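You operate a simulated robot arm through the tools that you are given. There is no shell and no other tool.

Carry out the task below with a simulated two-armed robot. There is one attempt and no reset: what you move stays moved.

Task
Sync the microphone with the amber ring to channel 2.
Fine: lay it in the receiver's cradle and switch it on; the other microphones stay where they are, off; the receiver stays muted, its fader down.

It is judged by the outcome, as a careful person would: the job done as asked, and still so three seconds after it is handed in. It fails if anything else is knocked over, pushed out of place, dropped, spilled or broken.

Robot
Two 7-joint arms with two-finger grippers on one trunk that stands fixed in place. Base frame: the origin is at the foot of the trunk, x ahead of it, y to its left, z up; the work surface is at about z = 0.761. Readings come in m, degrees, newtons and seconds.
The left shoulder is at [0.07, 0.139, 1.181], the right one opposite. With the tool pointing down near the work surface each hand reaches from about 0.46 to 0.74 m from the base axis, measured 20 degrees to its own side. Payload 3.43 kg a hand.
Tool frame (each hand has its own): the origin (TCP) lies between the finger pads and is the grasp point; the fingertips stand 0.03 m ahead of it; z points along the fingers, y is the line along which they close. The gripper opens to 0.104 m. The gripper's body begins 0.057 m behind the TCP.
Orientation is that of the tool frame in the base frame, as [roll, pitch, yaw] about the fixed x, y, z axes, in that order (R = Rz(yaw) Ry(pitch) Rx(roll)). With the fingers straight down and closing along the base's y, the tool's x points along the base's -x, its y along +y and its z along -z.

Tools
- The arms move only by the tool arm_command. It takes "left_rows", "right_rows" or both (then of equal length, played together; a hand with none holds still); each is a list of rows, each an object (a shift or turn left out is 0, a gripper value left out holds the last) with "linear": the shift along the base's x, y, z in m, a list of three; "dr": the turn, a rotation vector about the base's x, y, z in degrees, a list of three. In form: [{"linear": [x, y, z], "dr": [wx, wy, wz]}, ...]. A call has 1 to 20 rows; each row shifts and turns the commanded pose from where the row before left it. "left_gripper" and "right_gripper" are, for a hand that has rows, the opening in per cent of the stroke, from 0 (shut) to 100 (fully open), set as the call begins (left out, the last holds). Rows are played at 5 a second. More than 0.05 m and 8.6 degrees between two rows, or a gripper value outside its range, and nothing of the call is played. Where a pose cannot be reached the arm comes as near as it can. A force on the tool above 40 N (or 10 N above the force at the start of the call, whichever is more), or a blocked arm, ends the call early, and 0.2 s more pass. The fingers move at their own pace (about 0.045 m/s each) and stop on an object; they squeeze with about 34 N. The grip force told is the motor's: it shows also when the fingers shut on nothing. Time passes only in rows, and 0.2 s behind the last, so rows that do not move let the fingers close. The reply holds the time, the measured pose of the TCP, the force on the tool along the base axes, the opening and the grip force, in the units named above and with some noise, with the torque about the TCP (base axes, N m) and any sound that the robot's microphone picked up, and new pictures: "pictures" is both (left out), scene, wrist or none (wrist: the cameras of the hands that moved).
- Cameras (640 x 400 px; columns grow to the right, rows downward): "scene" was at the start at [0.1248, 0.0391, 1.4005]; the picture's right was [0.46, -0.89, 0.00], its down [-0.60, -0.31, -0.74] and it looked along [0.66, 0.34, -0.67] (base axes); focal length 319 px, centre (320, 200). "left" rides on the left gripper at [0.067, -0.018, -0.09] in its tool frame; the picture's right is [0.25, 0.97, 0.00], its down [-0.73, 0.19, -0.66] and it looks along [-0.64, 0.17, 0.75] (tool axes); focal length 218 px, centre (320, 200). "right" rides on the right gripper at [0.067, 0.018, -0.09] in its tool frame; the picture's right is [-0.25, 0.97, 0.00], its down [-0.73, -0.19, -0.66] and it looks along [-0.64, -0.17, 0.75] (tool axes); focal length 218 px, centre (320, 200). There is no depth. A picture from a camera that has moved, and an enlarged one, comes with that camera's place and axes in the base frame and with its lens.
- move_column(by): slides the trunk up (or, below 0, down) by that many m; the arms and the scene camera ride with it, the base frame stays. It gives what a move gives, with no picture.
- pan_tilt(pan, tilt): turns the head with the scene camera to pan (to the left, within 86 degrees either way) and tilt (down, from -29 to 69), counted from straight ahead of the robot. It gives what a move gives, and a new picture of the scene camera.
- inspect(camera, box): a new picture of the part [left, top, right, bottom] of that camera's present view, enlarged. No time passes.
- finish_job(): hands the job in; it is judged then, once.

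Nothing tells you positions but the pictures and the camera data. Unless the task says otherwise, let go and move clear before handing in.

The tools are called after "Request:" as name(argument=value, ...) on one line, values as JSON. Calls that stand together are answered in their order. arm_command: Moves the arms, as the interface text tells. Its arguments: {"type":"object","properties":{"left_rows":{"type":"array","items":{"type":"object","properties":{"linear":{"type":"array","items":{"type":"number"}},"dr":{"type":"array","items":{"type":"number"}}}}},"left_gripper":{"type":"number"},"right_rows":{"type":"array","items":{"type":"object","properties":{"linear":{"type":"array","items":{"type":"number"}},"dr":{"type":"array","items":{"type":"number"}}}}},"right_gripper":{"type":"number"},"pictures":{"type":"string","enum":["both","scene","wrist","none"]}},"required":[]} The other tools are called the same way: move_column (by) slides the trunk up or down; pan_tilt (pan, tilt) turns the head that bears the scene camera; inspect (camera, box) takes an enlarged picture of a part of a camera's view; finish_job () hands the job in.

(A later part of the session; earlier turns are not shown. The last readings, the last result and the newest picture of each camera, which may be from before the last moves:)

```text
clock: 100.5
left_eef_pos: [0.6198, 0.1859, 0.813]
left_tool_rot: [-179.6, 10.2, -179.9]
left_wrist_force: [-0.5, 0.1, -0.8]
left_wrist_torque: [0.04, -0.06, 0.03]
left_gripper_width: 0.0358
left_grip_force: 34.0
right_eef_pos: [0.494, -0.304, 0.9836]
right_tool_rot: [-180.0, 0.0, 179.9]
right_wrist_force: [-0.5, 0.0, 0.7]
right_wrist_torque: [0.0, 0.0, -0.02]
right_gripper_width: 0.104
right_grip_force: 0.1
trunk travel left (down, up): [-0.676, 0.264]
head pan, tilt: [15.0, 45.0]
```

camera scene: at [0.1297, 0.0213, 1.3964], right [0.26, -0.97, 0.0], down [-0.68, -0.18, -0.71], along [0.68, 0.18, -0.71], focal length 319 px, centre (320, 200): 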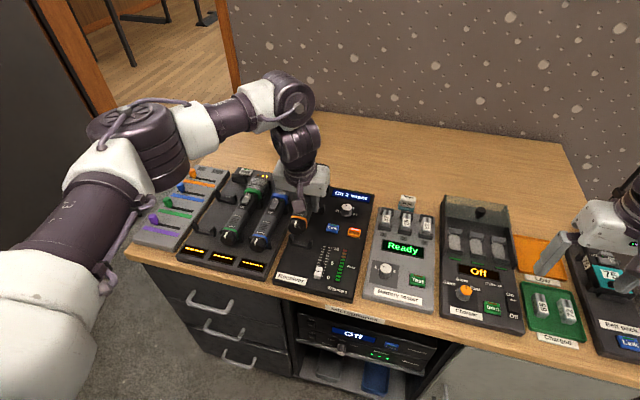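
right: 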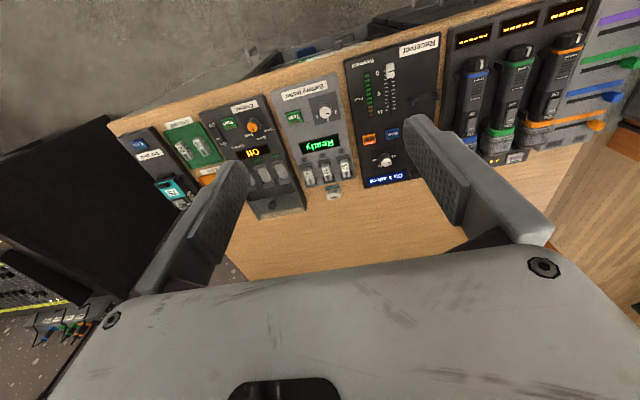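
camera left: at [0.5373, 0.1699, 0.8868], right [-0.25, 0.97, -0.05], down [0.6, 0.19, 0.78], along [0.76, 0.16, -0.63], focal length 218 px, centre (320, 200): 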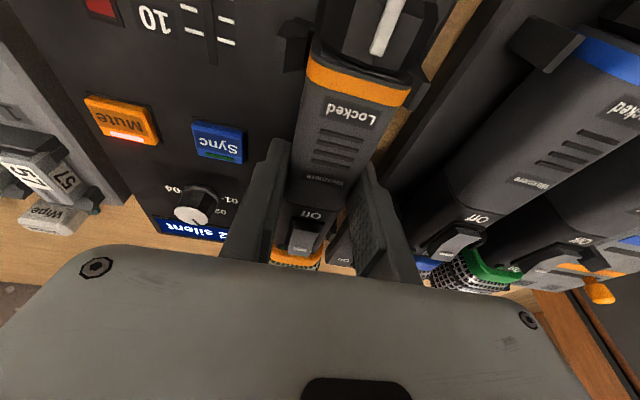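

The cradle is carrying the weight now. I'll release and watch how the mic settles.

Request:
arm_command(left_rows=[{}, {}, {}], left_gripper=56, pictures="wrist")

Request:
inspect(camera="scene", box=[285, 215, 335, 255])

```text
clock: 101.3
left_eef_pos: [0.6204, 0.1858, 0.8132]
left_tool_rot: [-179.7, 10.2, -179.9]
left_wrist_force: [-0.5, 0.3, 0.2]
left_wrist_torque: [-0.02, 0.01, 0.04]
left_gripper_width: 0.0581
left_grip_force: 0.1
right_eef_pos: [0.4941, -0.3054, 0.984]
right_tool_rot: [179.9, 0.0, 180.0]
right_wrist_force: [-0.1, 0.4, -0.3]
right_wrist_torque: [0.0, 0.01, 0.0]
right_gripper_width: 0.1038
right_grip_force: 0.1
trunk travel left (down, up): [-0.676, 0.264]
head pan, tilt: [15.0, 45.0]
camera left: at [0.5378, 0.169, 0.8872], right [-0.25, 0.97, -0.05], down [0.6, 0.19, 0.77], along [0.76, 0.16, -0.63], focal length 218 px, centre (320, 200)
```

left: 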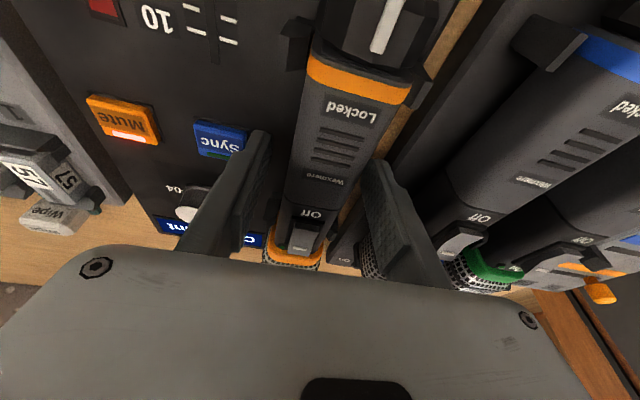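

```text
10.00 times, centred on (310, 235) of scene
camera zoom: at [0.1293, 0.0216, 1.3964], right [0.26, -0.97, 0.0], down [-0.68, -0.18, -0.71], along [0.68, 0.18, -0.71], focal length 3191 px, centre (420, -150)
```

zoom: 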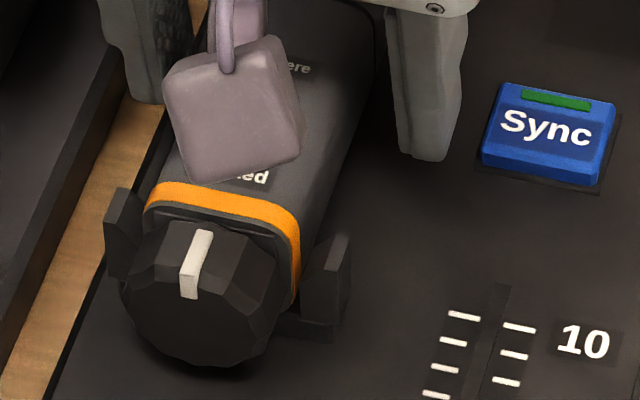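

The mic rests steadily in the cradle. I'll lift the hand straight up and back to look at it clearly.

Request:
arm_command(left_rows=[{"linear": [0, 0, 0.02]}, {"linear": [0, 0, 0.03]}, {"linear": [-0.01, 0, 0.03]}, {"linear": [-0.03, 0, 0.01]}, {"linear": [-0.04, 0, 0]}, {}], pictures="both")

Request:
inspect(camera="scene", box=[285, 170, 365, 260])

Request:
inspect(camera="left", box=[240, 20, 400, 240])

```text
clock: 102.7
left_eef_pos: [0.5395, 0.1856, 0.9017]
left_tool_rot: [-179.8, 10.1, 180.0]
left_wrist_force: [1.4, 0.7, -0.4]
left_wrist_torque: [0.02, 0.03, -0.03]
left_gripper_width: 0.0578
left_grip_force: 0.1
right_eef_pos: [0.4958, -0.3048, 0.9836]
right_tool_rot: [-179.9, -0.1, -179.9]
right_wrist_force: [0.4, 1.0, 0.4]
right_wrist_torque: [-0.01, 0.04, -0.01]
right_gripper_width: 0.1042
right_grip_force: 0.1
trunk travel left (down, up): [-0.676, 0.264]
head pan, tilt: [15.0, 45.0]
camera scene: at [0.1301, 0.0212, 1.3964], right [0.26, -0.97, 0.0], down [-0.68, -0.18, -0.71], along [0.68, 0.18, -0.71], focal length 319 px, centre (320, 200)
camera left: at [0.4583, 0.1685, 0.9763], right [-0.25, 0.97, -0.05], down [0.6, 0.19, 0.77], along [0.76, 0.16, -0.63], focal length 218 px, centre (320, 200)
```

scene: 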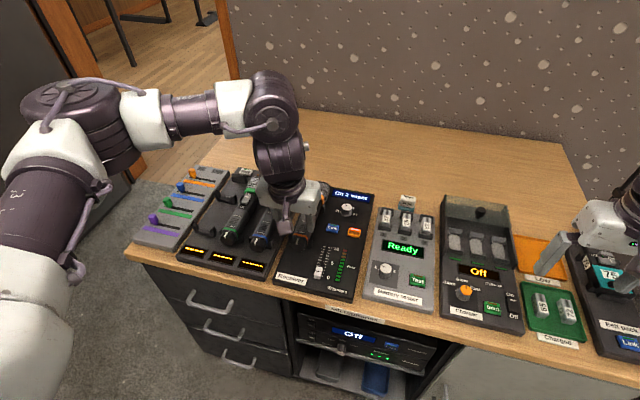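
left: 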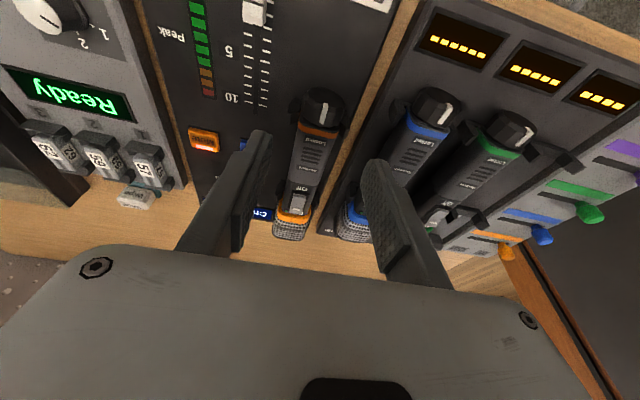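

```text
4.44 times, centred on (325, 215) of scene
camera zoom: at [0.1301, 0.0212, 1.3964], right [0.26, -0.97, 0.0], down [-0.68, -0.18, -0.71], along [0.68, 0.18, -0.71], focal length 1418 px, centre (298, 133)
```

zoom: 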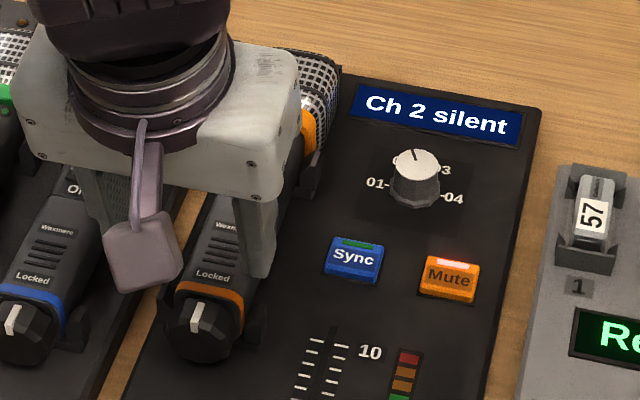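

```text
1.82 times, centred on (320, 130) of left
camera zoom: at [0.4583, 0.1685, 0.9763], right [-0.25, 0.97, -0.05], down [0.6, 0.19, 0.77], along [0.76, 0.16, -0.63], focal length 397 px, centre (320, 327)
```

zoom: 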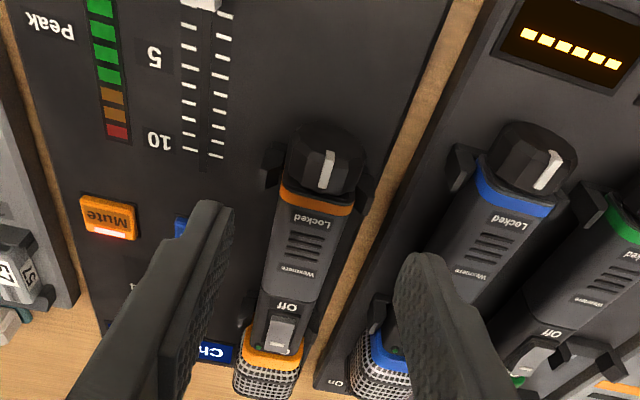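

The mic lies nicely in the cradle. I'll move the hand aside so the scene camera can see the rocker switch clearly.

Request:
arm_command(left_rows=[{"linear": [-0.01, 0.03, 0.02]}, {"linear": [0, 0.04, 0.01]}, {"linear": [0, 0.04, 0]}, {}], left_gripper=0, pictures="none")

Request:
inspect(camera="scene", box=[295, 185, 345, 225])

Request:
inspect(camera="scene", box=[310, 190, 334, 210])

```text
clock: 103.7
left_eef_pos: [0.5294, 0.2955, 0.9316]
left_tool_rot: [-179.7, 10.2, 179.9]
left_wrist_force: [0.4, -0.6, 0.4]
left_wrist_torque: [0.02, 0.02, -0.02]
left_gripper_width: 0.0
left_grip_force: 27.8
right_eef_pos: [0.4931, -0.3048, 0.9836]
right_tool_rot: [179.9, 0.0, -180.0]
right_wrist_force: [-0.8, 0.3, -0.5]
right_wrist_torque: [0.03, 0.01, 0.0]
right_gripper_width: 0.1041
right_grip_force: 0.1
trunk travel left (down, up): [-0.676, 0.264]
head pan, tilt: [15.0, 45.0]
```

```text
10.00 times, centred on (320, 205) of scene
camera zoom: at [0.1292, 0.0207, 1.3965], right [0.26, -0.97, 0.0], down [-0.68, -0.18, -0.71], along [0.68, 0.18, -0.71], focal length 3191 px, centre (320, 150)
```

zoom: 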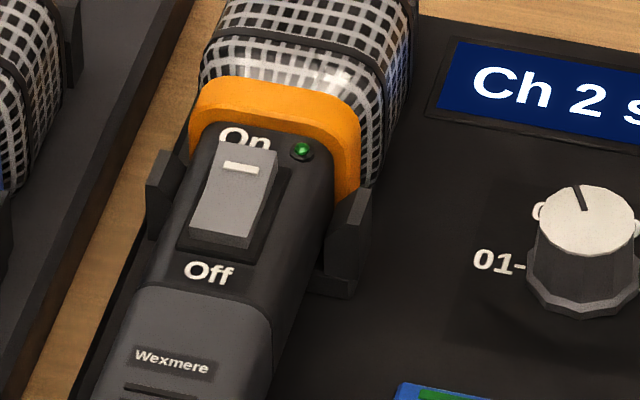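

```text
16.00 times, centred on (322, 200) of scene
camera zoom: at [0.1292, 0.0207, 1.3965], right [0.26, -0.97, 0.0], down [-0.68, -0.18, -0.71], along [0.68, 0.18, -0.71], focal length 5106 px, centre (288, 200)
```

zoom: 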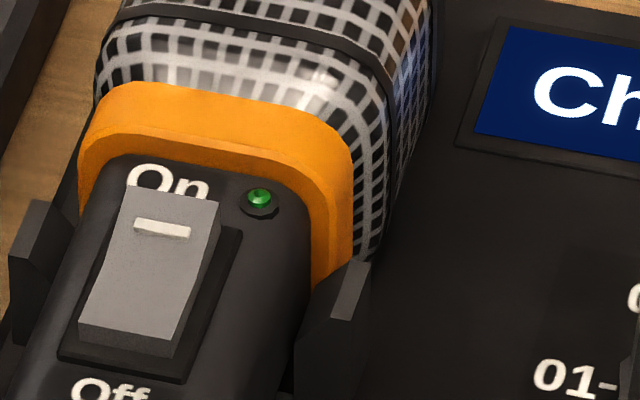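

The rocker spans x≈0.653 (Off) to 0.677 (On) at y≈0.187, with its On end raised. I'll tilt the closed fingers to 20° so a fingertip edge presses just the On half at x≈0.671, and first line up above it.

Request:
arm_command(left_rows=[{"linear": [0.02, -0.015, 0], "dr": [0, -5, 0]}, {"linear": [0.03, -0.02, 0], "dr": [0, -5, 0]}, {"linear": [0.03, -0.025, 0]}, {"linear": [0.03, -0.025, -0.01]}, {"linear": [0.0316, -0.0235, -0.02]}, {}], left_gripper=0, pictures="both")

Request:
inspect(camera="left", box=[260, 80, 400, 260])

```text
clock: 105.1
left_eef_pos: [0.6712, 0.1889, 0.9027]
left_tool_rot: [-179.7, 20.2, -180.0]
left_wrist_force: [0.5, 0.2, -0.6]
left_wrist_torque: [0.0, 0.0, 0.02]
left_gripper_width: 0.0001
left_grip_force: 34.3
right_eef_pos: [0.4943, -0.3034, 0.9854]
right_tool_rot: [180.0, 0.0, -180.0]
right_wrist_force: [-0.5, 0.2, -0.2]
right_wrist_torque: [0.01, -0.02, -0.01]
right_gripper_width: 0.104
right_grip_force: 0.0
trunk travel left (down, up): [-0.676, 0.264]
head pan, tilt: [15.0, 45.0]
camera scene: at [0.1282, 0.0225, 1.3966], right [0.26, -0.97, 0.0], down [-0.68, -0.18, -0.71], along [0.68, 0.18, -0.71], focal length 319 px, centre (320, 200)
camera left: at [0.5761, 0.1712, 0.9614], right [-0.24, 0.97, -0.09], down [0.46, 0.19, 0.87], along [0.86, 0.16, -0.49], focal length 218 px, centre (320, 200)
```

scene: 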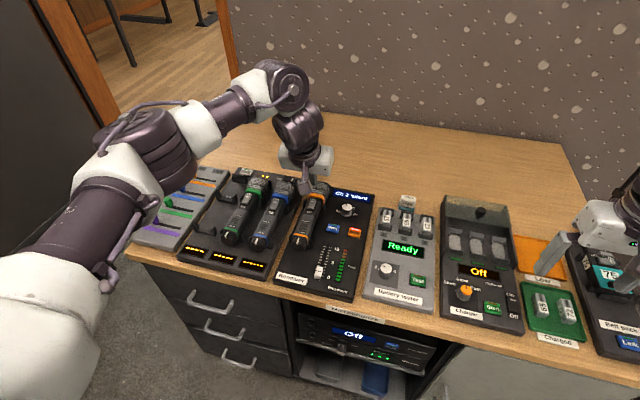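
left: 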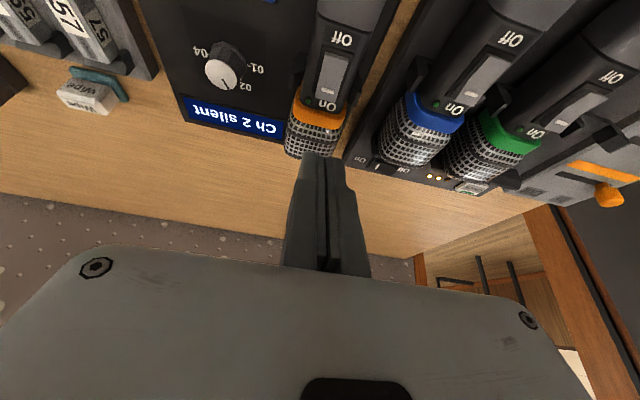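

```text
2.22 times, centred on (330, 170) of left
camera zoom: at [0.5761, 0.1712, 0.9614], right [-0.24, 0.97, -0.09], down [0.46, 0.19, 0.87], along [0.86, 0.16, -0.49], focal length 485 px, centre (298, 267)
```

zoom: 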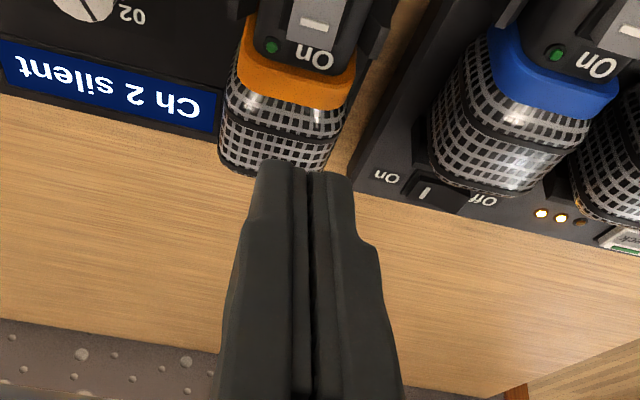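

The hand is lined up with the rocker. I'll descend to just above its On end and then press in small steps.

Request:
arm_command(left_rows=[{"linear": [0, -0.001, -0.02]}, {"linear": [0, 0, -0.018]}, {}], pictures="none")

Request:
inspect(camera="scene", box=[295, 180, 345, 220])

Request:
inspect(camera="left", box=[270, 60, 400, 220])

```text
clock: 105.9
left_eef_pos: [0.671, 0.1865, 0.8649]
left_tool_rot: [-179.7, 20.3, 180.0]
left_wrist_force: [0.4, 0.0, 0.0]
left_wrist_torque: [-0.03, 0.0, 0.03]
left_gripper_width: 0.0003
left_grip_force: 34.7
right_eef_pos: [0.4941, -0.3045, 0.9833]
right_tool_rot: [-180.0, 0.0, 180.0]
right_wrist_force: [-0.6, -0.5, -0.6]
right_wrist_torque: [0.0, -0.03, -0.01]
right_gripper_width: 0.1039
right_grip_force: 0.1
trunk travel left (down, up): [-0.676, 0.264]
head pan, tilt: [15.0, 45.0]
```

```text
10.00 times, centred on (320, 200) of scene
camera zoom: at [0.1292, 0.0213, 1.3965], right [0.26, -0.97, 0.0], down [-0.68, -0.18, -0.71], along [0.68, 0.18, -0.71], focal length 3191 px, centre (320, 200)
```

zoom: 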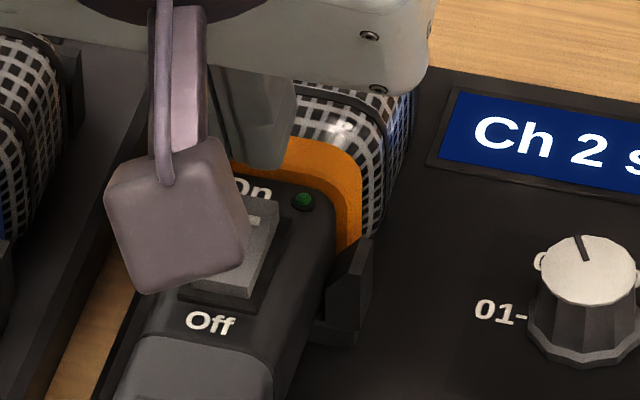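

```text
2.50 times, centred on (335, 140) of left
camera zoom: at [0.577, 0.17, 0.9228], right [-0.24, 0.97, -0.09], down [0.46, 0.19, 0.87], along [0.86, 0.16, -0.49], focal length 546 px, centre (282, 350)
```

zoom: 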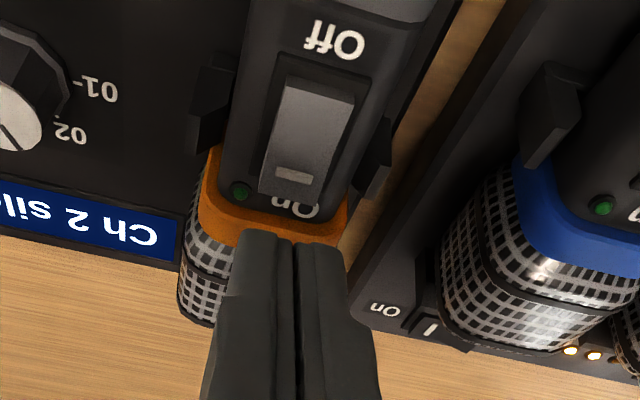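

I'll check the fingertip shape using the right hand, which is in view, so I know which edge touches first.

Request:
inspect(camera="scene", box=[520, 190, 640, 300])

Request:
inspect(camera="left", box=[290, 130, 370, 200])

```text
3.64 times, centred on (580, 245) of scene
camera zoom: at [0.1292, 0.0213, 1.3965], right [0.26, -0.97, 0.0], down [-0.68, -0.18, -0.71], along [0.68, 0.18, -0.71], focal length 1160 px, centre (-626, 36)
```

zoom: 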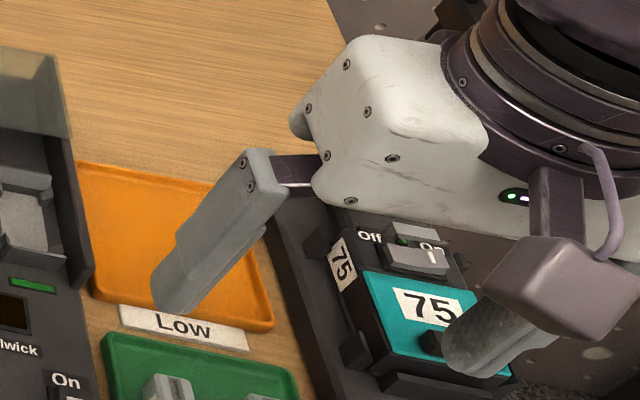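

```text
5.71 times, centred on (330, 165) of left
camera zoom: at [0.577, 0.17, 0.9228], right [-0.24, 0.97, -0.09], down [0.46, 0.19, 0.87], along [0.86, 0.16, -0.49], focal length 1247 px, centre (263, 400)
```

zoom: 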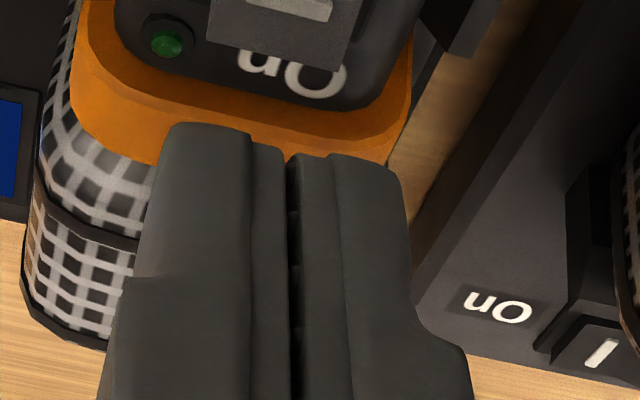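

The fingertips are rounded, so the lowest contact point is about 6.5 mm ahead of the TCP at this tilt. I'll shift back 2.5 mm so it lands on the rocker's On end, and press down in small steps.

Request:
arm_command(left_rows=[{"linear": [-0.0025, 0, -0.004]}, {"linear": [0, 0, -0.004]}, {}], pictures="none")

Request:
arm_command(left_rows=[{"linear": [0, 0, -0.002]}, {}], pictures="none")

Request:
arm_command(left_rows=[{"linear": [0, 0, -0.002]}, {}], pictures="none")

```text
clock: 106.7
left_eef_pos: [0.6698, 0.1882, 0.8553]
left_tool_rot: [-179.7, 20.2, 180.0]
left_wrist_force: [0.8, -0.1, 0.5]
left_wrist_torque: [0.01, -0.01, 0.0]
left_gripper_width: 0.0
left_grip_force: 34.4
right_eef_pos: [0.4948, -0.305, 0.9827]
right_tool_rot: [180.0, 0.0, -180.0]
right_wrist_force: [1.8, 0.5, 0.2]
right_wrist_torque: [0.02, -0.01, 0.0]
right_gripper_width: 0.1041
right_grip_force: 0.0
trunk travel left (down, up): [-0.676, 0.264]
head pan, tilt: [15.0, 45.0]
```

```text
clock: 107.3
left_eef_pos: [0.668, 0.1883, 0.8549]
left_tool_rot: [-179.8, 20.2, -180.0]
left_wrist_force: [0.4, -0.1, 0.2]
left_wrist_torque: [0.01, 0.01, 0.02]
left_gripper_width: 0.0
left_grip_force: 33.7
right_eef_pos: [0.4949, -0.3055, 0.984]
right_tool_rot: [179.9, -0.1, -180.0]
right_wrist_force: [0.0, -0.3, 0.6]
right_wrist_torque: [0.06, 0.0, 0.01]
right_gripper_width: 0.1041
right_grip_force: 0.0
trunk travel left (down, up): [-0.676, 0.264]
head pan, tilt: [15.0, 45.0]
```

```text
clock: 107.9
left_eef_pos: [0.6696, 0.1875, 0.8517]
left_tool_rot: [-179.7, 20.2, 179.9]
left_wrist_force: [0.4, 0.2, -0.1]
left_wrist_torque: [0.0, 0.02, 0.0]
left_gripper_width: 0.0001
left_grip_force: 34.1
right_eef_pos: [0.4955, -0.3044, 0.984]
right_tool_rot: [-180.0, 0.0, -180.0]
right_wrist_force: [1.1, -0.6, 0.3]
right_wrist_torque: [0.02, -0.02, -0.01]
right_gripper_width: 0.104
right_grip_force: 0.1
trunk travel left (down, up): [-0.676, 0.264]
head pan, tilt: [15.0, 45.0]
```

Request:
arm_command(left_rows=[{"linear": [0, 0, -0.0015]}, {}], pictures="none")

Request:
arm_command(left_rows=[{"linear": [0, 0, -0.0015]}, {}], pictures="none")

Request:
inspect(camera="left", box=[270, 60, 400, 220])

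```text
clock: 108.5
left_eef_pos: [0.6691, 0.186, 0.8494]
left_tool_rot: [-179.6, 20.2, -179.9]
left_wrist_force: [0.8, 0.0, 0.6]
left_wrist_torque: [-0.01, 0.03, 0.0]
left_gripper_width: 0.0
left_grip_force: 34.1
right_eef_pos: [0.4949, -0.3053, 0.9832]
right_tool_rot: [179.9, 0.1, -179.9]
right_wrist_force: [-0.2, 0.5, 0.5]
right_wrist_torque: [-0.01, 0.02, -0.02]
right_gripper_width: 0.1039
right_grip_force: 0.1
trunk travel left (down, up): [-0.676, 0.264]
head pan, tilt: [15.0, 45.0]
```

```text
clock: 109.1
left_eef_pos: [0.6697, 0.186, 0.848]
left_tool_rot: [-179.7, 20.3, 179.9]
left_wrist_force: [-0.4, 0.7, 0.1]
left_wrist_torque: [-0.01, -0.02, -0.01]
left_gripper_width: 0.0001
left_grip_force: 34.0
right_eef_pos: [0.494, -0.3042, 0.9828]
right_tool_rot: [180.0, 0.0, -179.9]
right_wrist_force: [-0.3, 0.1, -0.5]
right_wrist_torque: [0.0, -0.02, 0.01]
right_gripper_width: 0.1041
right_grip_force: 0.0
trunk travel left (down, up): [-0.676, 0.264]
head pan, tilt: [15.0, 45.0]
```

```text
2.50 times, centred on (335, 140) of left
camera zoom: at [0.5747, 0.1699, 0.9082], right [-0.24, 0.97, -0.09], down [0.46, 0.19, 0.87], along [0.86, 0.16, -0.49], focal length 546 px, centre (282, 350)
```

zoom: 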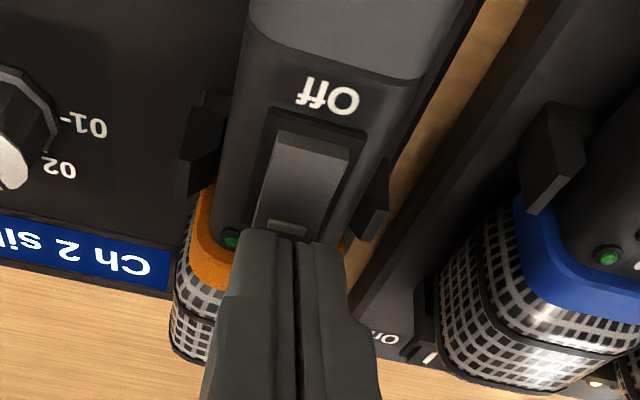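

Request:
arm_command(left_rows=[{"linear": [0, 0, -0.0015]}, {}], pictures="none")

Request:
arm_command(left_rows=[{"linear": [0, 0, -0.0015]}, {}], pictures="none")

Request:
arm_command(left_rows=[{"linear": [0, 0, -0.0015]}, {}], pictures="none")

Request:
inspect(camera="left", box=[270, 60, 400, 220])

```text
clock: 109.7
left_eef_pos: [0.6693, 0.186, 0.848]
left_tool_rot: [-179.7, 20.2, 180.0]
left_wrist_force: [-0.9, 0.0, -0.2]
left_wrist_torque: [0.0, -0.04, 0.0]
left_gripper_width: 0.0002
left_grip_force: 34.3
right_eef_pos: [0.4941, -0.3054, 0.9833]
right_tool_rot: [180.0, 0.0, -180.0]
right_wrist_force: [-0.2, -0.3, -0.2]
right_wrist_torque: [-0.02, 0.0, 0.02]
right_gripper_width: 0.104
right_grip_force: 0.0
trunk travel left (down, up): [-0.676, 0.264]
head pan, tilt: [15.0, 45.0]
```

```text
clock: 110.3
left_eef_pos: [0.6685, 0.1863, 0.8461]
left_tool_rot: [-179.7, 20.3, 179.9]
left_wrist_force: [1.3, 0.6, 4.5]
left_wrist_torque: [0.02, 0.0, -0.05]
left_gripper_width: 0.0059
left_grip_force: 33.9
right_eef_pos: [0.4936, -0.3049, 0.9843]
right_tool_rot: [180.0, 0.1, 180.0]
right_wrist_force: [-0.2, -0.6, -0.2]
right_wrist_torque: [-0.01, 0.01, 0.0]
right_gripper_width: 0.1038
right_grip_force: 0.1
trunk travel left (down, up): [-0.676, 0.264]
head pan, tilt: [15.0, 45.0]
```

```text
clock: 110.9
left_eef_pos: [0.6692, 0.1857, 0.8462]
left_tool_rot: [-179.6, 20.3, -180.0]
left_wrist_force: [3.1, 3.3, 11.8]
left_wrist_torque: [0.04, -0.11, -0.04]
left_gripper_width: 0.0058
left_grip_force: 34.7
right_eef_pos: [0.4936, -0.3057, 0.9852]
right_tool_rot: [179.9, 0.0, 179.9]
right_wrist_force: [0.1, 0.2, 0.0]
right_wrist_torque: [0.0, 0.0, 0.02]
right_gripper_width: 0.104
right_grip_force: 0.1
trunk travel left (down, up): [-0.676, 0.264]
head pan, tilt: [15.0, 45.0]
```

```text
2.50 times, centred on (335, 140) of left
camera zoom: at [0.5745, 0.1695, 0.9053], right [-0.24, 0.97, -0.09], down [0.46, 0.19, 0.87], along [0.86, 0.16, -0.49], focal length 546 px, centre (282, 350)
```

zoom: 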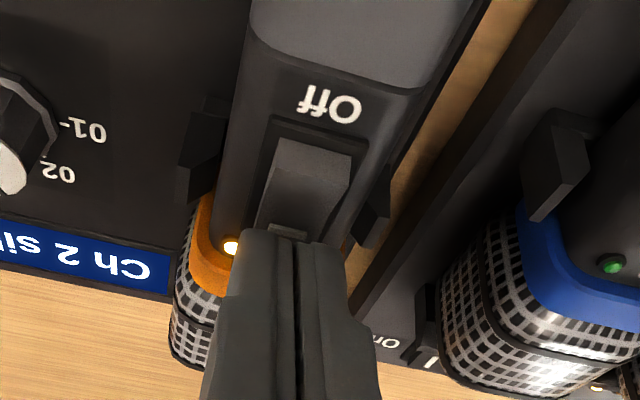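

The mic's LED has lit, so the rocker has switched. I'll lift off and look at the mic and the receiver display.

Request:
arm_command(left_rows=[{"linear": [0, 0, 0.01]}, {"linear": [0, 0, 0.02]}, {"linear": [-0.01, 0.01, 0.03]}, {"linear": [-0.04, 0.03, 0.01]}, {"linear": [-0.03, 0.04, 0]}, {"linear": [0, 0.04, 0]}, {}], pictures="scene")

Request:
inspect(camera="scene", box=[285, 175, 365, 265])

Request:
inspect(camera="scene", box=[300, 185, 350, 225])

```text
refused: row 4 steps farther than a row can; nothing moved
```

```text
4.44 times, centred on (325, 220) of scene
camera zoom: at [0.1281, 0.0214, 1.3967], right [0.26, -0.97, 0.0], down [-0.68, -0.18, -0.71], along [0.68, 0.18, -0.71], focal length 1418 px, centre (298, 111)
```

zoom: 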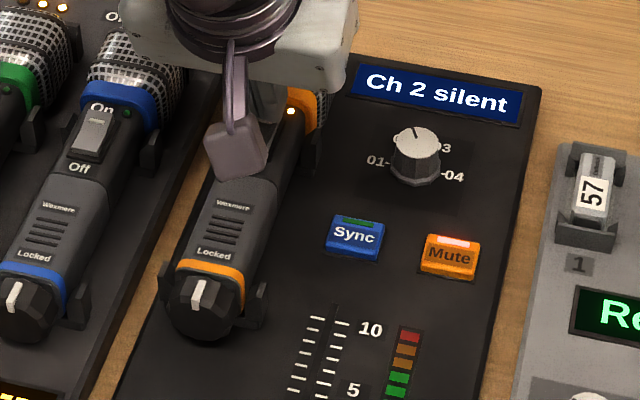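

```text
10.00 times, centred on (325, 205) of scene
camera zoom: at [0.1281, 0.0214, 1.3967], right [0.26, -0.97, 0.0], down [-0.68, -0.18, -0.71], along [0.68, 0.18, -0.71], focal length 3191 px, centre (270, 150)
```

zoom: 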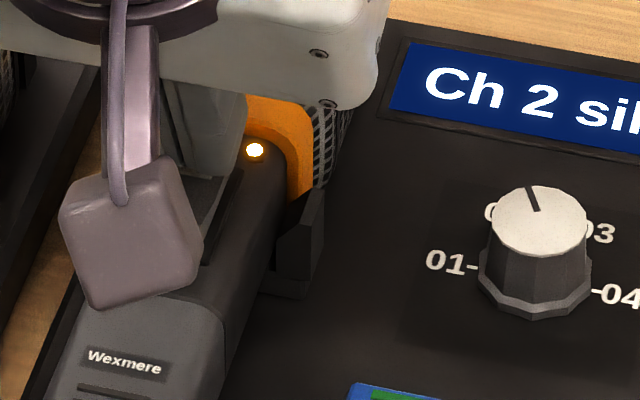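

Request:
arm_command(left_rows=[{"linear": [0, 0, 0.01]}, {"linear": [0, 0, 0.02]}, {"linear": [-0.01, 0.01, 0.03]}, {"linear": [-0.035, 0.03, 0.01]}, {"linear": [-0.03, 0.035, 0]}, {"linear": [0, 0.04, 0]}, {}], pictures="scene")

Request:
inspect(camera="scene", box=[285, 175, 365, 265])

Request:
inspect(camera="scene", box=[310, 186, 340, 210])

```text
clock: 112.5
left_eef_pos: [0.593, 0.3015, 0.9142]
left_tool_rot: [-179.7, 20.2, -180.0]
left_wrist_force: [0.4, -0.9, -0.4]
left_wrist_torque: [0.0, 0.03, 0.01]
left_gripper_width: 0.0001
left_grip_force: 34.2
right_eef_pos: [0.4939, -0.3047, 0.9839]
right_tool_rot: [-179.9, 0.0, -180.0]
right_wrist_force: [-1.3, 0.1, 0.2]
right_wrist_torque: [0.02, -0.03, 0.02]
right_gripper_width: 0.104
right_grip_force: 0.1
trunk travel left (down, up): [-0.676, 0.264]
head pan, tilt: [15.0, 45.0]
camera scene: at [0.1294, 0.0209, 1.3965], right [0.26, -0.97, 0.0], down [-0.68, -0.18, -0.71], along [0.68, 0.18, -0.71], focal length 319 px, centre (320, 200)
```

scene: 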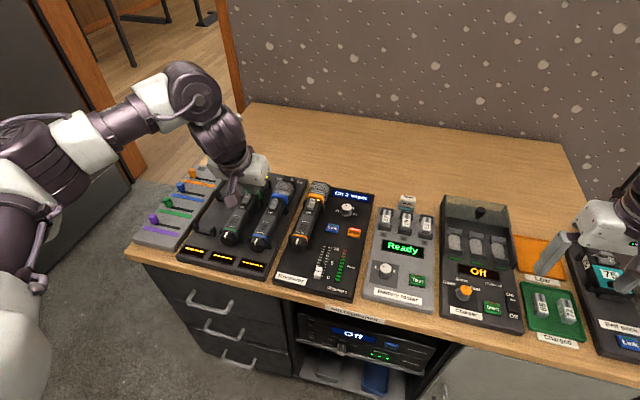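

```text
4.44 times, centred on (325, 220) of scene
camera zoom: at [0.1294, 0.0209, 1.3965], right [0.26, -0.97, 0.0], down [-0.68, -0.18, -0.71], along [0.68, 0.18, -0.71], focal length 1418 px, centre (298, 111)
```

zoom: 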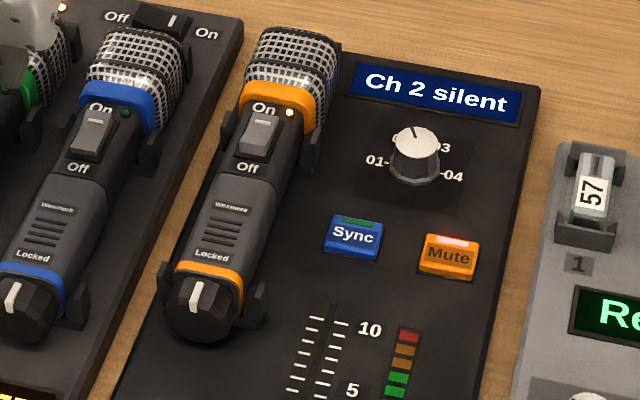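

```text
16.00 times, centred on (325, 198) of scene
camera zoom: at [0.1294, 0.0209, 1.3965], right [0.26, -0.97, 0.0], down [-0.68, -0.18, -0.71], along [0.68, 0.18, -0.71], focal length 5106 px, centre (240, 232)
```

zoom: 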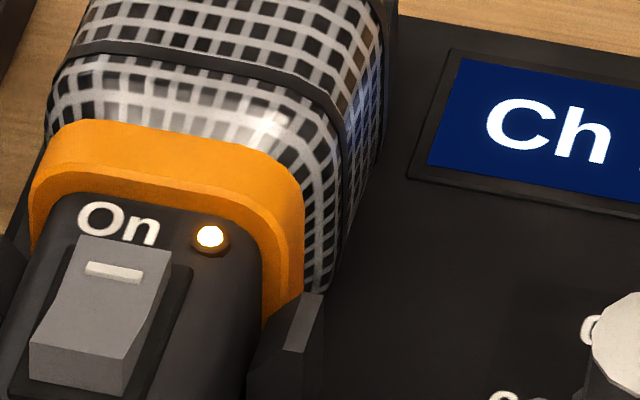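

The rocker is now in the On position and the LED is lit. Next is the Sync button, centred at about (0.635, 0.1235) with its top near z≈0.784. I'll move the closed fingertips above it.

Request:
arm_command(left_rows=[{"linear": [0.005, -0.03, 0], "dr": [0, 5, 0]}, {"linear": [0.01, -0.04, 0], "dr": [0, 5, 0]}, {"linear": [0.01, -0.04, 0]}, {"linear": [0.01, -0.04, 0]}, {"linear": [0.004, -0.028, -0.01]}, {"linear": [0, 0, -0.03]}, {}], left_gripper=0, pictures="both")

Request:
inspect(camera="left", box=[250, 40, 410, 240])

Request:
inspect(camera="scene", box=[300, 180, 380, 260])

```text
clock: 114.1
left_eef_pos: [0.6324, 0.1247, 0.8733]
left_tool_rot: [-179.7, 10.2, -180.0]
left_wrist_force: [-0.1, -0.4, 0.4]
left_wrist_torque: [-0.03, 0.01, -0.02]
left_gripper_width: 0.0
left_grip_force: 34.2
right_eef_pos: [0.4936, -0.3055, 0.9848]
right_tool_rot: [-180.0, 0.0, 180.0]
right_wrist_force: [0.7, 0.3, -0.4]
right_wrist_torque: [0.03, 0.0, 0.03]
right_gripper_width: 0.104
right_grip_force: 0.0
trunk travel left (down, up): [-0.676, 0.264]
head pan, tilt: [15.0, 45.0]
camera scene: at [0.1289, 0.0209, 1.3965], right [0.26, -0.97, 0.0], down [-0.68, -0.18, -0.71], along [0.68, 0.18, -0.71], focal length 319 px, centre (320, 200)
camera left: at [0.55, 0.1066, 0.9491], right [-0.25, 0.97, -0.05], down [0.6, 0.19, 0.77], along [0.76, 0.16, -0.63], focal length 218 px, centre (320, 200)
```

scene: 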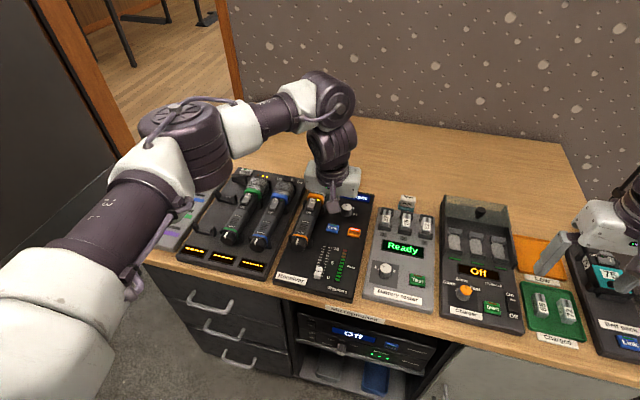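
left: 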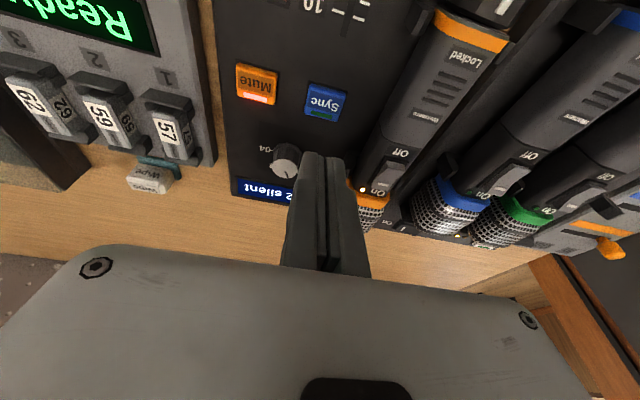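

```text
2.00 times, centred on (330, 140) of left
camera zoom: at [0.55, 0.1066, 0.9491], right [-0.25, 0.97, -0.05], down [0.6, 0.19, 0.77], along [0.76, 0.16, -0.63], focal length 436 px, centre (300, 320)
```

zoom: 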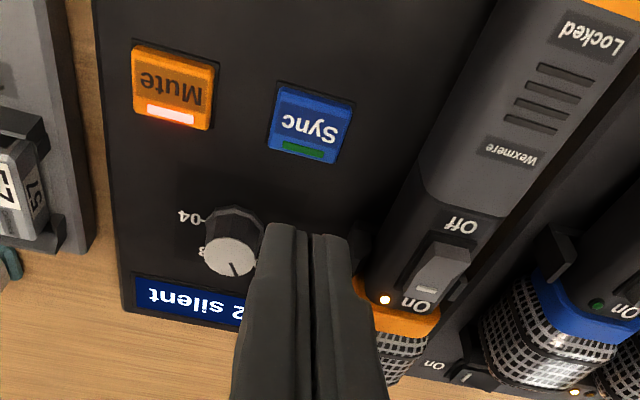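

```text
5.00 times, centred on (340, 220) of scene
camera zoom: at [0.1289, 0.0209, 1.3965], right [0.26, -0.97, 0.0], down [-0.68, -0.18, -0.71], along [0.68, 0.18, -0.71], focal length 1596 px, centre (220, 100)
```

zoom: 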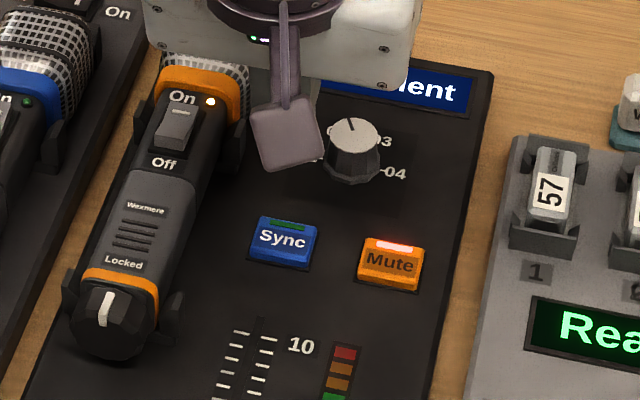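

Both cameras put the Sync button at (0.632, 0.1235). I'll shift back 3 mm and descend to just above it.

Request:
arm_command(left_rows=[{"linear": [-0.003, 0, -0.02]}, {"linear": [0, 0, -0.02]}, {"linear": [0, 0, -0.01]}, {}], pictures="none")

Request:
inspect(camera="left", box=[250, 40, 410, 240])

Request:
inspect(camera="scene", box=[310, 195, 370, 245])

```text
clock: 115.1
left_eef_pos: [0.6298, 0.124, 0.8248]
left_tool_rot: [-179.7, 10.2, 180.0]
left_wrist_force: [-1.0, 0.3, 0.3]
left_wrist_torque: [-0.02, -0.01, -0.02]
left_gripper_width: 0.0002
left_grip_force: 34.6
right_eef_pos: [0.495, -0.3036, 0.9838]
right_tool_rot: [-180.0, 0.0, 180.0]
right_wrist_force: [0.8, -0.1, -0.1]
right_wrist_torque: [-0.02, -0.01, -0.01]
right_gripper_width: 0.1037
right_grip_force: 0.0
trunk travel left (down, up): [-0.676, 0.264]
head pan, tilt: [15.0, 45.0]
```

```text
2.00 times, centred on (330, 140) of left
camera zoom: at [0.5476, 0.1074, 0.8993], right [-0.25, 0.97, -0.05], down [0.6, 0.19, 0.77], along [0.76, 0.16, -0.63], focal length 436 px, centre (300, 320)
```

zoom: 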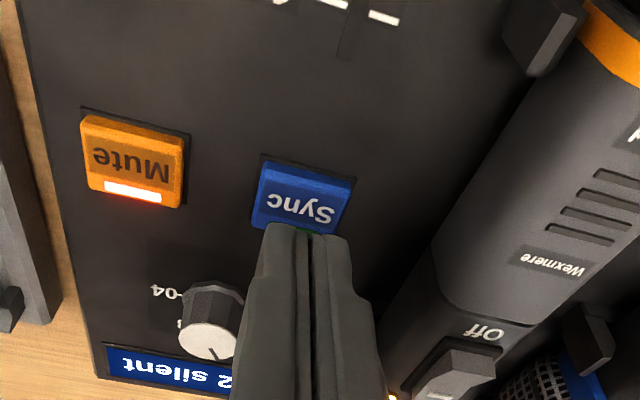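

```text
8.00 times, centred on (340, 220) of scene
camera zoom: at [0.1293, 0.0217, 1.3964], right [0.26, -0.97, 0.0], down [-0.68, -0.18, -0.71], along [0.68, 0.18, -0.71], focal length 2553 px, centre (160, 40)
```

zoom: 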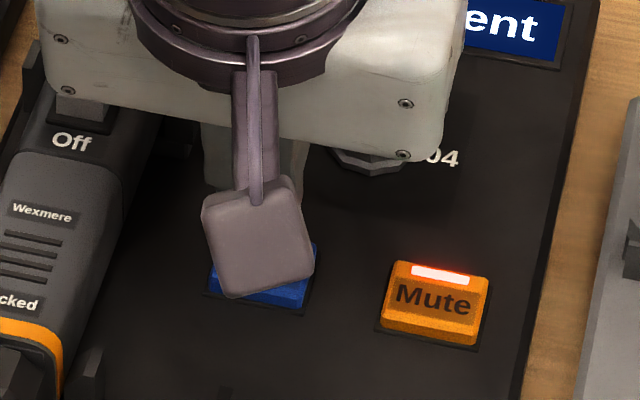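

Request:
arm_command(left_rows=[{"linear": [0, 0, -0.004]}, {"linear": [0, 0, -0.004]}, {}], pictures="none")

Request:
arm_command(left_rows=[{"linear": [0, 0, -0.002]}, {}], pictures="none")

Request:
arm_command(left_rows=[{"linear": [0, 0, -0.002]}, {}], pictures="none")

```text
clock: 115.9
left_eef_pos: [0.6303, 0.1234, 0.8169]
left_tool_rot: [-179.7, 10.2, -180.0]
left_wrist_force: [0.1, 0.2, 0.3]
left_wrist_torque: [-0.01, -0.01, -0.02]
left_gripper_width: 0.0
left_grip_force: 34.1
right_eef_pos: [0.4942, -0.3051, 0.9831]
right_tool_rot: [-179.9, 0.0, 180.0]
right_wrist_force: [0.4, -0.6, 0.4]
right_wrist_torque: [0.01, 0.02, 0.0]
right_gripper_width: 0.1037
right_grip_force: 0.0
trunk travel left (down, up): [-0.676, 0.264]
head pan, tilt: [15.0, 45.0]
```

```text
clock: 116.5
left_eef_pos: [0.6303, 0.125, 0.8143]
left_tool_rot: [-179.7, 10.2, 180.0]
left_wrist_force: [0.6, 0.1, 0.7]
left_wrist_torque: [-0.02, -0.03, -0.03]
left_gripper_width: 0.0
left_grip_force: 33.8
right_eef_pos: [0.4942, -0.3048, 0.9834]
right_tool_rot: [-180.0, 0.0, -180.0]
right_wrist_force: [0.3, -0.2, 0.0]
right_wrist_torque: [-0.03, -0.02, -0.03]
right_gripper_width: 0.1038
right_grip_force: 0.1
trunk travel left (down, up): [-0.676, 0.264]
head pan, tilt: [15.0, 45.0]
```

```text
clock: 117.1
left_eef_pos: [0.6299, 0.125, 0.8118]
left_tool_rot: [-179.7, 10.2, 180.0]
left_wrist_force: [-0.4, -0.2, 0.0]
left_wrist_torque: [-0.01, 0.02, 0.02]
left_gripper_width: 0.0002
left_grip_force: 33.8
right_eef_pos: [0.4951, -0.3038, 0.985]
right_tool_rot: [180.0, 0.0, -180.0]
right_wrist_force: [-0.9, 0.4, 0.1]
right_wrist_torque: [-0.01, 0.01, 0.03]
right_gripper_width: 0.1039
right_grip_force: 0.1
trunk travel left (down, up): [-0.676, 0.264]
head pan, tilt: [15.0, 45.0]
```

Request:
arm_command(left_rows=[{"linear": [0, 0, -0.002]}, {}], pictures="none")

Request:
arm_command(left_rows=[{"linear": [0, 0, -0.002]}, {}], pictures="wrist")

Request:
inspect(camera="left", box=[250, 40, 410, 240])

```text
clock: 117.7
left_eef_pos: [0.6306, 0.1227, 0.8095]
left_tool_rot: [-179.7, 10.2, 179.9]
left_wrist_force: [1.2, -0.1, -0.1]
left_wrist_torque: [0.0, -0.01, 0.02]
left_gripper_width: 0.0
left_grip_force: 33.9
right_eef_pos: [0.4944, -0.3055, 0.9828]
right_tool_rot: [-180.0, 0.0, -179.9]
right_wrist_force: [0.1, -0.5, -0.4]
right_wrist_torque: [0.05, 0.0, -0.06]
right_gripper_width: 0.1039
right_grip_force: 0.1
trunk travel left (down, up): [-0.676, 0.264]
head pan, tilt: [15.0, 45.0]
```

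```text
clock: 118.3
left_eef_pos: [0.6306, 0.1239, 0.8081]
left_tool_rot: [-179.8, 10.2, 180.0]
left_wrist_force: [0.4, -0.1, -0.1]
left_wrist_torque: [0.0, -0.01, 0.01]
left_gripper_width: 0.0
left_grip_force: 34.0
right_eef_pos: [0.4941, -0.3049, 0.985]
right_tool_rot: [179.9, 0.1, 179.9]
right_wrist_force: [-1.0, 0.3, -0.4]
right_wrist_torque: [0.02, 0.0, 0.03]
right_gripper_width: 0.104
right_grip_force: 0.0
trunk travel left (down, up): [-0.676, 0.264]
head pan, tilt: [15.0, 45.0]
camera left: at [0.5478, 0.1071, 0.8832], right [-0.25, 0.97, -0.05], down [0.6, 0.19, 0.77], along [0.76, 0.16, -0.63], focal length 218 px, centre (320, 200)
```

left: 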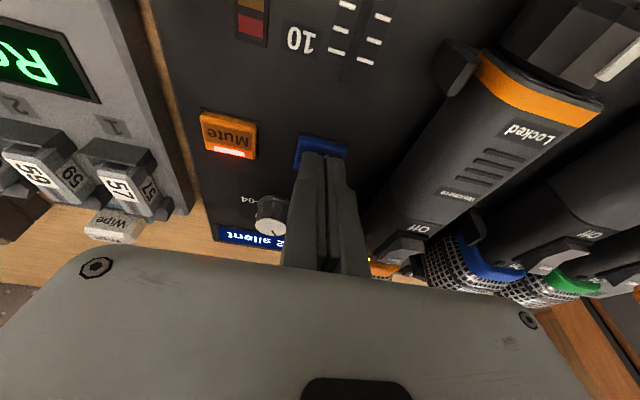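

```text
2.00 times, centred on (330, 140) of left
camera zoom: at [0.5478, 0.1071, 0.8832], right [-0.25, 0.97, -0.05], down [0.6, 0.19, 0.77], along [0.76, 0.16, -0.63], focal length 436 px, centre (300, 320)
```

zoom: 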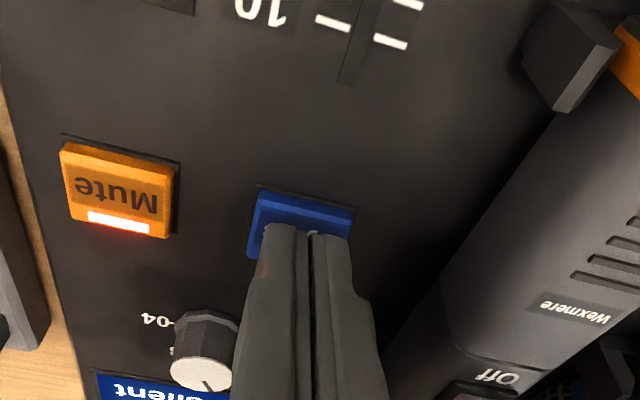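

Request:
arm_command(left_rows=[{"linear": [0, 0, -0.002]}, {}], pictures="none")

Request:
arm_command(left_rows=[{"linear": [0, 0, -0.0015]}, {}], pictures="none")

Request:
arm_command(left_rows=[{"linear": [0, 0, -0.0015]}, {}], pictures="none")

Request:
inspect(camera="left", box=[250, 40, 410, 240])

```text
clock: 118.9
left_eef_pos: [0.6295, 0.1243, 0.8079]
left_tool_rot: [-179.7, 10.2, 179.9]
left_wrist_force: [0.6, 0.5, -0.8]
left_wrist_torque: [0.01, -0.01, -0.03]
left_gripper_width: 0.0
left_grip_force: 34.2
right_eef_pos: [0.4941, -0.3048, 0.9837]
right_tool_rot: [-180.0, -0.1, -180.0]
right_wrist_force: [-0.8, 0.6, 0.4]
right_wrist_torque: [-0.02, -0.01, 0.0]
right_gripper_width: 0.1039
right_grip_force: 0.1
trunk travel left (down, up): [-0.676, 0.264]
head pan, tilt: [15.0, 45.0]
```

```text
clock: 119.5
left_eef_pos: [0.6311, 0.1233, 0.8047]
left_tool_rot: [-179.7, 10.2, 180.0]
left_wrist_force: [0.9, -0.1, -0.3]
left_wrist_torque: [0.0, 0.04, -0.03]
left_gripper_width: 0.0
left_grip_force: 33.8
right_eef_pos: [0.4938, -0.3054, 0.9842]
right_tool_rot: [180.0, 0.1, 180.0]
right_wrist_force: [-0.3, 0.7, 0.4]
right_wrist_torque: [-0.01, -0.01, 0.0]
right_gripper_width: 0.1038
right_grip_force: 0.0
trunk travel left (down, up): [-0.676, 0.264]
head pan, tilt: [15.0, 45.0]
```

```text
clock: 120.1
left_eef_pos: [0.6301, 0.1243, 0.803]
left_tool_rot: [-179.7, 10.2, -180.0]
left_wrist_force: [-0.8, 0.4, 0.1]
left_wrist_torque: [0.02, 0.01, -0.02]
left_gripper_width: 0.0001
left_grip_force: 34.0
right_eef_pos: [0.4944, -0.3045, 0.9828]
right_tool_rot: [180.0, 0.0, -180.0]
right_wrist_force: [-0.5, -0.3, -0.3]
right_wrist_torque: [-0.02, 0.02, -0.01]
right_gripper_width: 0.1039
right_grip_force: 0.1
trunk travel left (down, up): [-0.676, 0.264]
head pan, tilt: [15.0, 45.0]
```

```text
2.00 times, centred on (330, 140) of left
camera zoom: at [0.5479, 0.1071, 0.8781], right [-0.25, 0.97, -0.05], down [0.6, 0.19, 0.77], along [0.76, 0.16, -0.63], focal length 436 px, centre (300, 320)
```

zoom: 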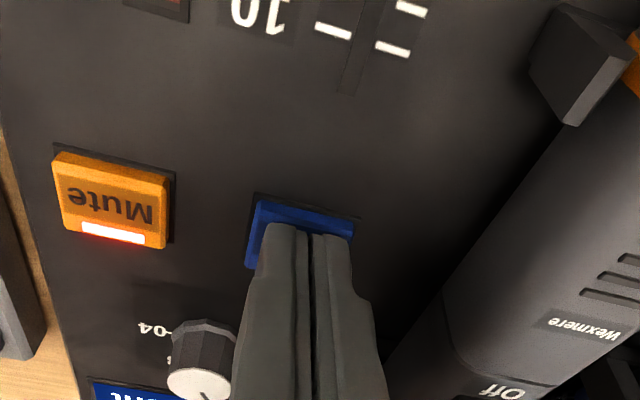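

Request:
arm_command(left_rows=[{"linear": [0, 0, -0.0015]}, {}], pictures="none")

Request:
arm_command(left_rows=[{"linear": [0, 0, -0.001]}, {}], pictures="none")

Request:
arm_command(left_rows=[{"linear": [0, 0, -0.001]}, {}], pictures="none")

```text
clock: 120.7
left_eef_pos: [0.6303, 0.1242, 0.8017]
left_tool_rot: [-179.7, 10.2, -180.0]
left_wrist_force: [-0.6, -0.3, 0.7]
left_wrist_torque: [0.02, -0.01, 0.0]
left_gripper_width: 0.0
left_grip_force: 34.5
right_eef_pos: [0.4938, -0.3031, 0.9834]
right_tool_rot: [179.9, -0.1, -179.9]
right_wrist_force: [-0.2, 0.5, 0.5]
right_wrist_torque: [0.01, 0.0, 0.01]
right_gripper_width: 0.104
right_grip_force: 0.1
trunk travel left (down, up): [-0.676, 0.264]
head pan, tilt: [15.0, 45.0]
```

```text
clock: 121.3
left_eef_pos: [0.6295, 0.1237, 0.801]
left_tool_rot: [-179.7, 10.2, 180.0]
left_wrist_force: [-0.3, 0.5, 0.1]
left_wrist_torque: [0.03, 0.03, 0.0]
left_gripper_width: 0.0
left_grip_force: 34.4
right_eef_pos: [0.4949, -0.305, 0.9842]
right_tool_rot: [180.0, 0.0, 179.9]
right_wrist_force: [0.1, -0.4, 0.2]
right_wrist_torque: [-0.01, 0.04, 0.0]
right_gripper_width: 0.104
right_grip_force: 0.0
trunk travel left (down, up): [-0.676, 0.264]
head pan, tilt: [15.0, 45.0]
```

```text
clock: 121.9
left_eef_pos: [0.6303, 0.1225, 0.8007]
left_tool_rot: [-179.6, 10.1, 180.0]
left_wrist_force: [-0.1, 0.2, 0.5]
left_wrist_torque: [0.03, 0.0, -0.02]
left_gripper_width: 0.0061
left_grip_force: 34.7
right_eef_pos: [0.4938, -0.3051, 0.9843]
right_tool_rot: [-180.0, 0.0, 180.0]
right_wrist_force: [0.3, 0.1, 0.0]
right_wrist_torque: [0.01, -0.03, 0.04]
right_gripper_width: 0.1038
right_grip_force: 0.1
trunk travel left (down, up): [-0.676, 0.264]
head pan, tilt: [15.0, 45.0]
```

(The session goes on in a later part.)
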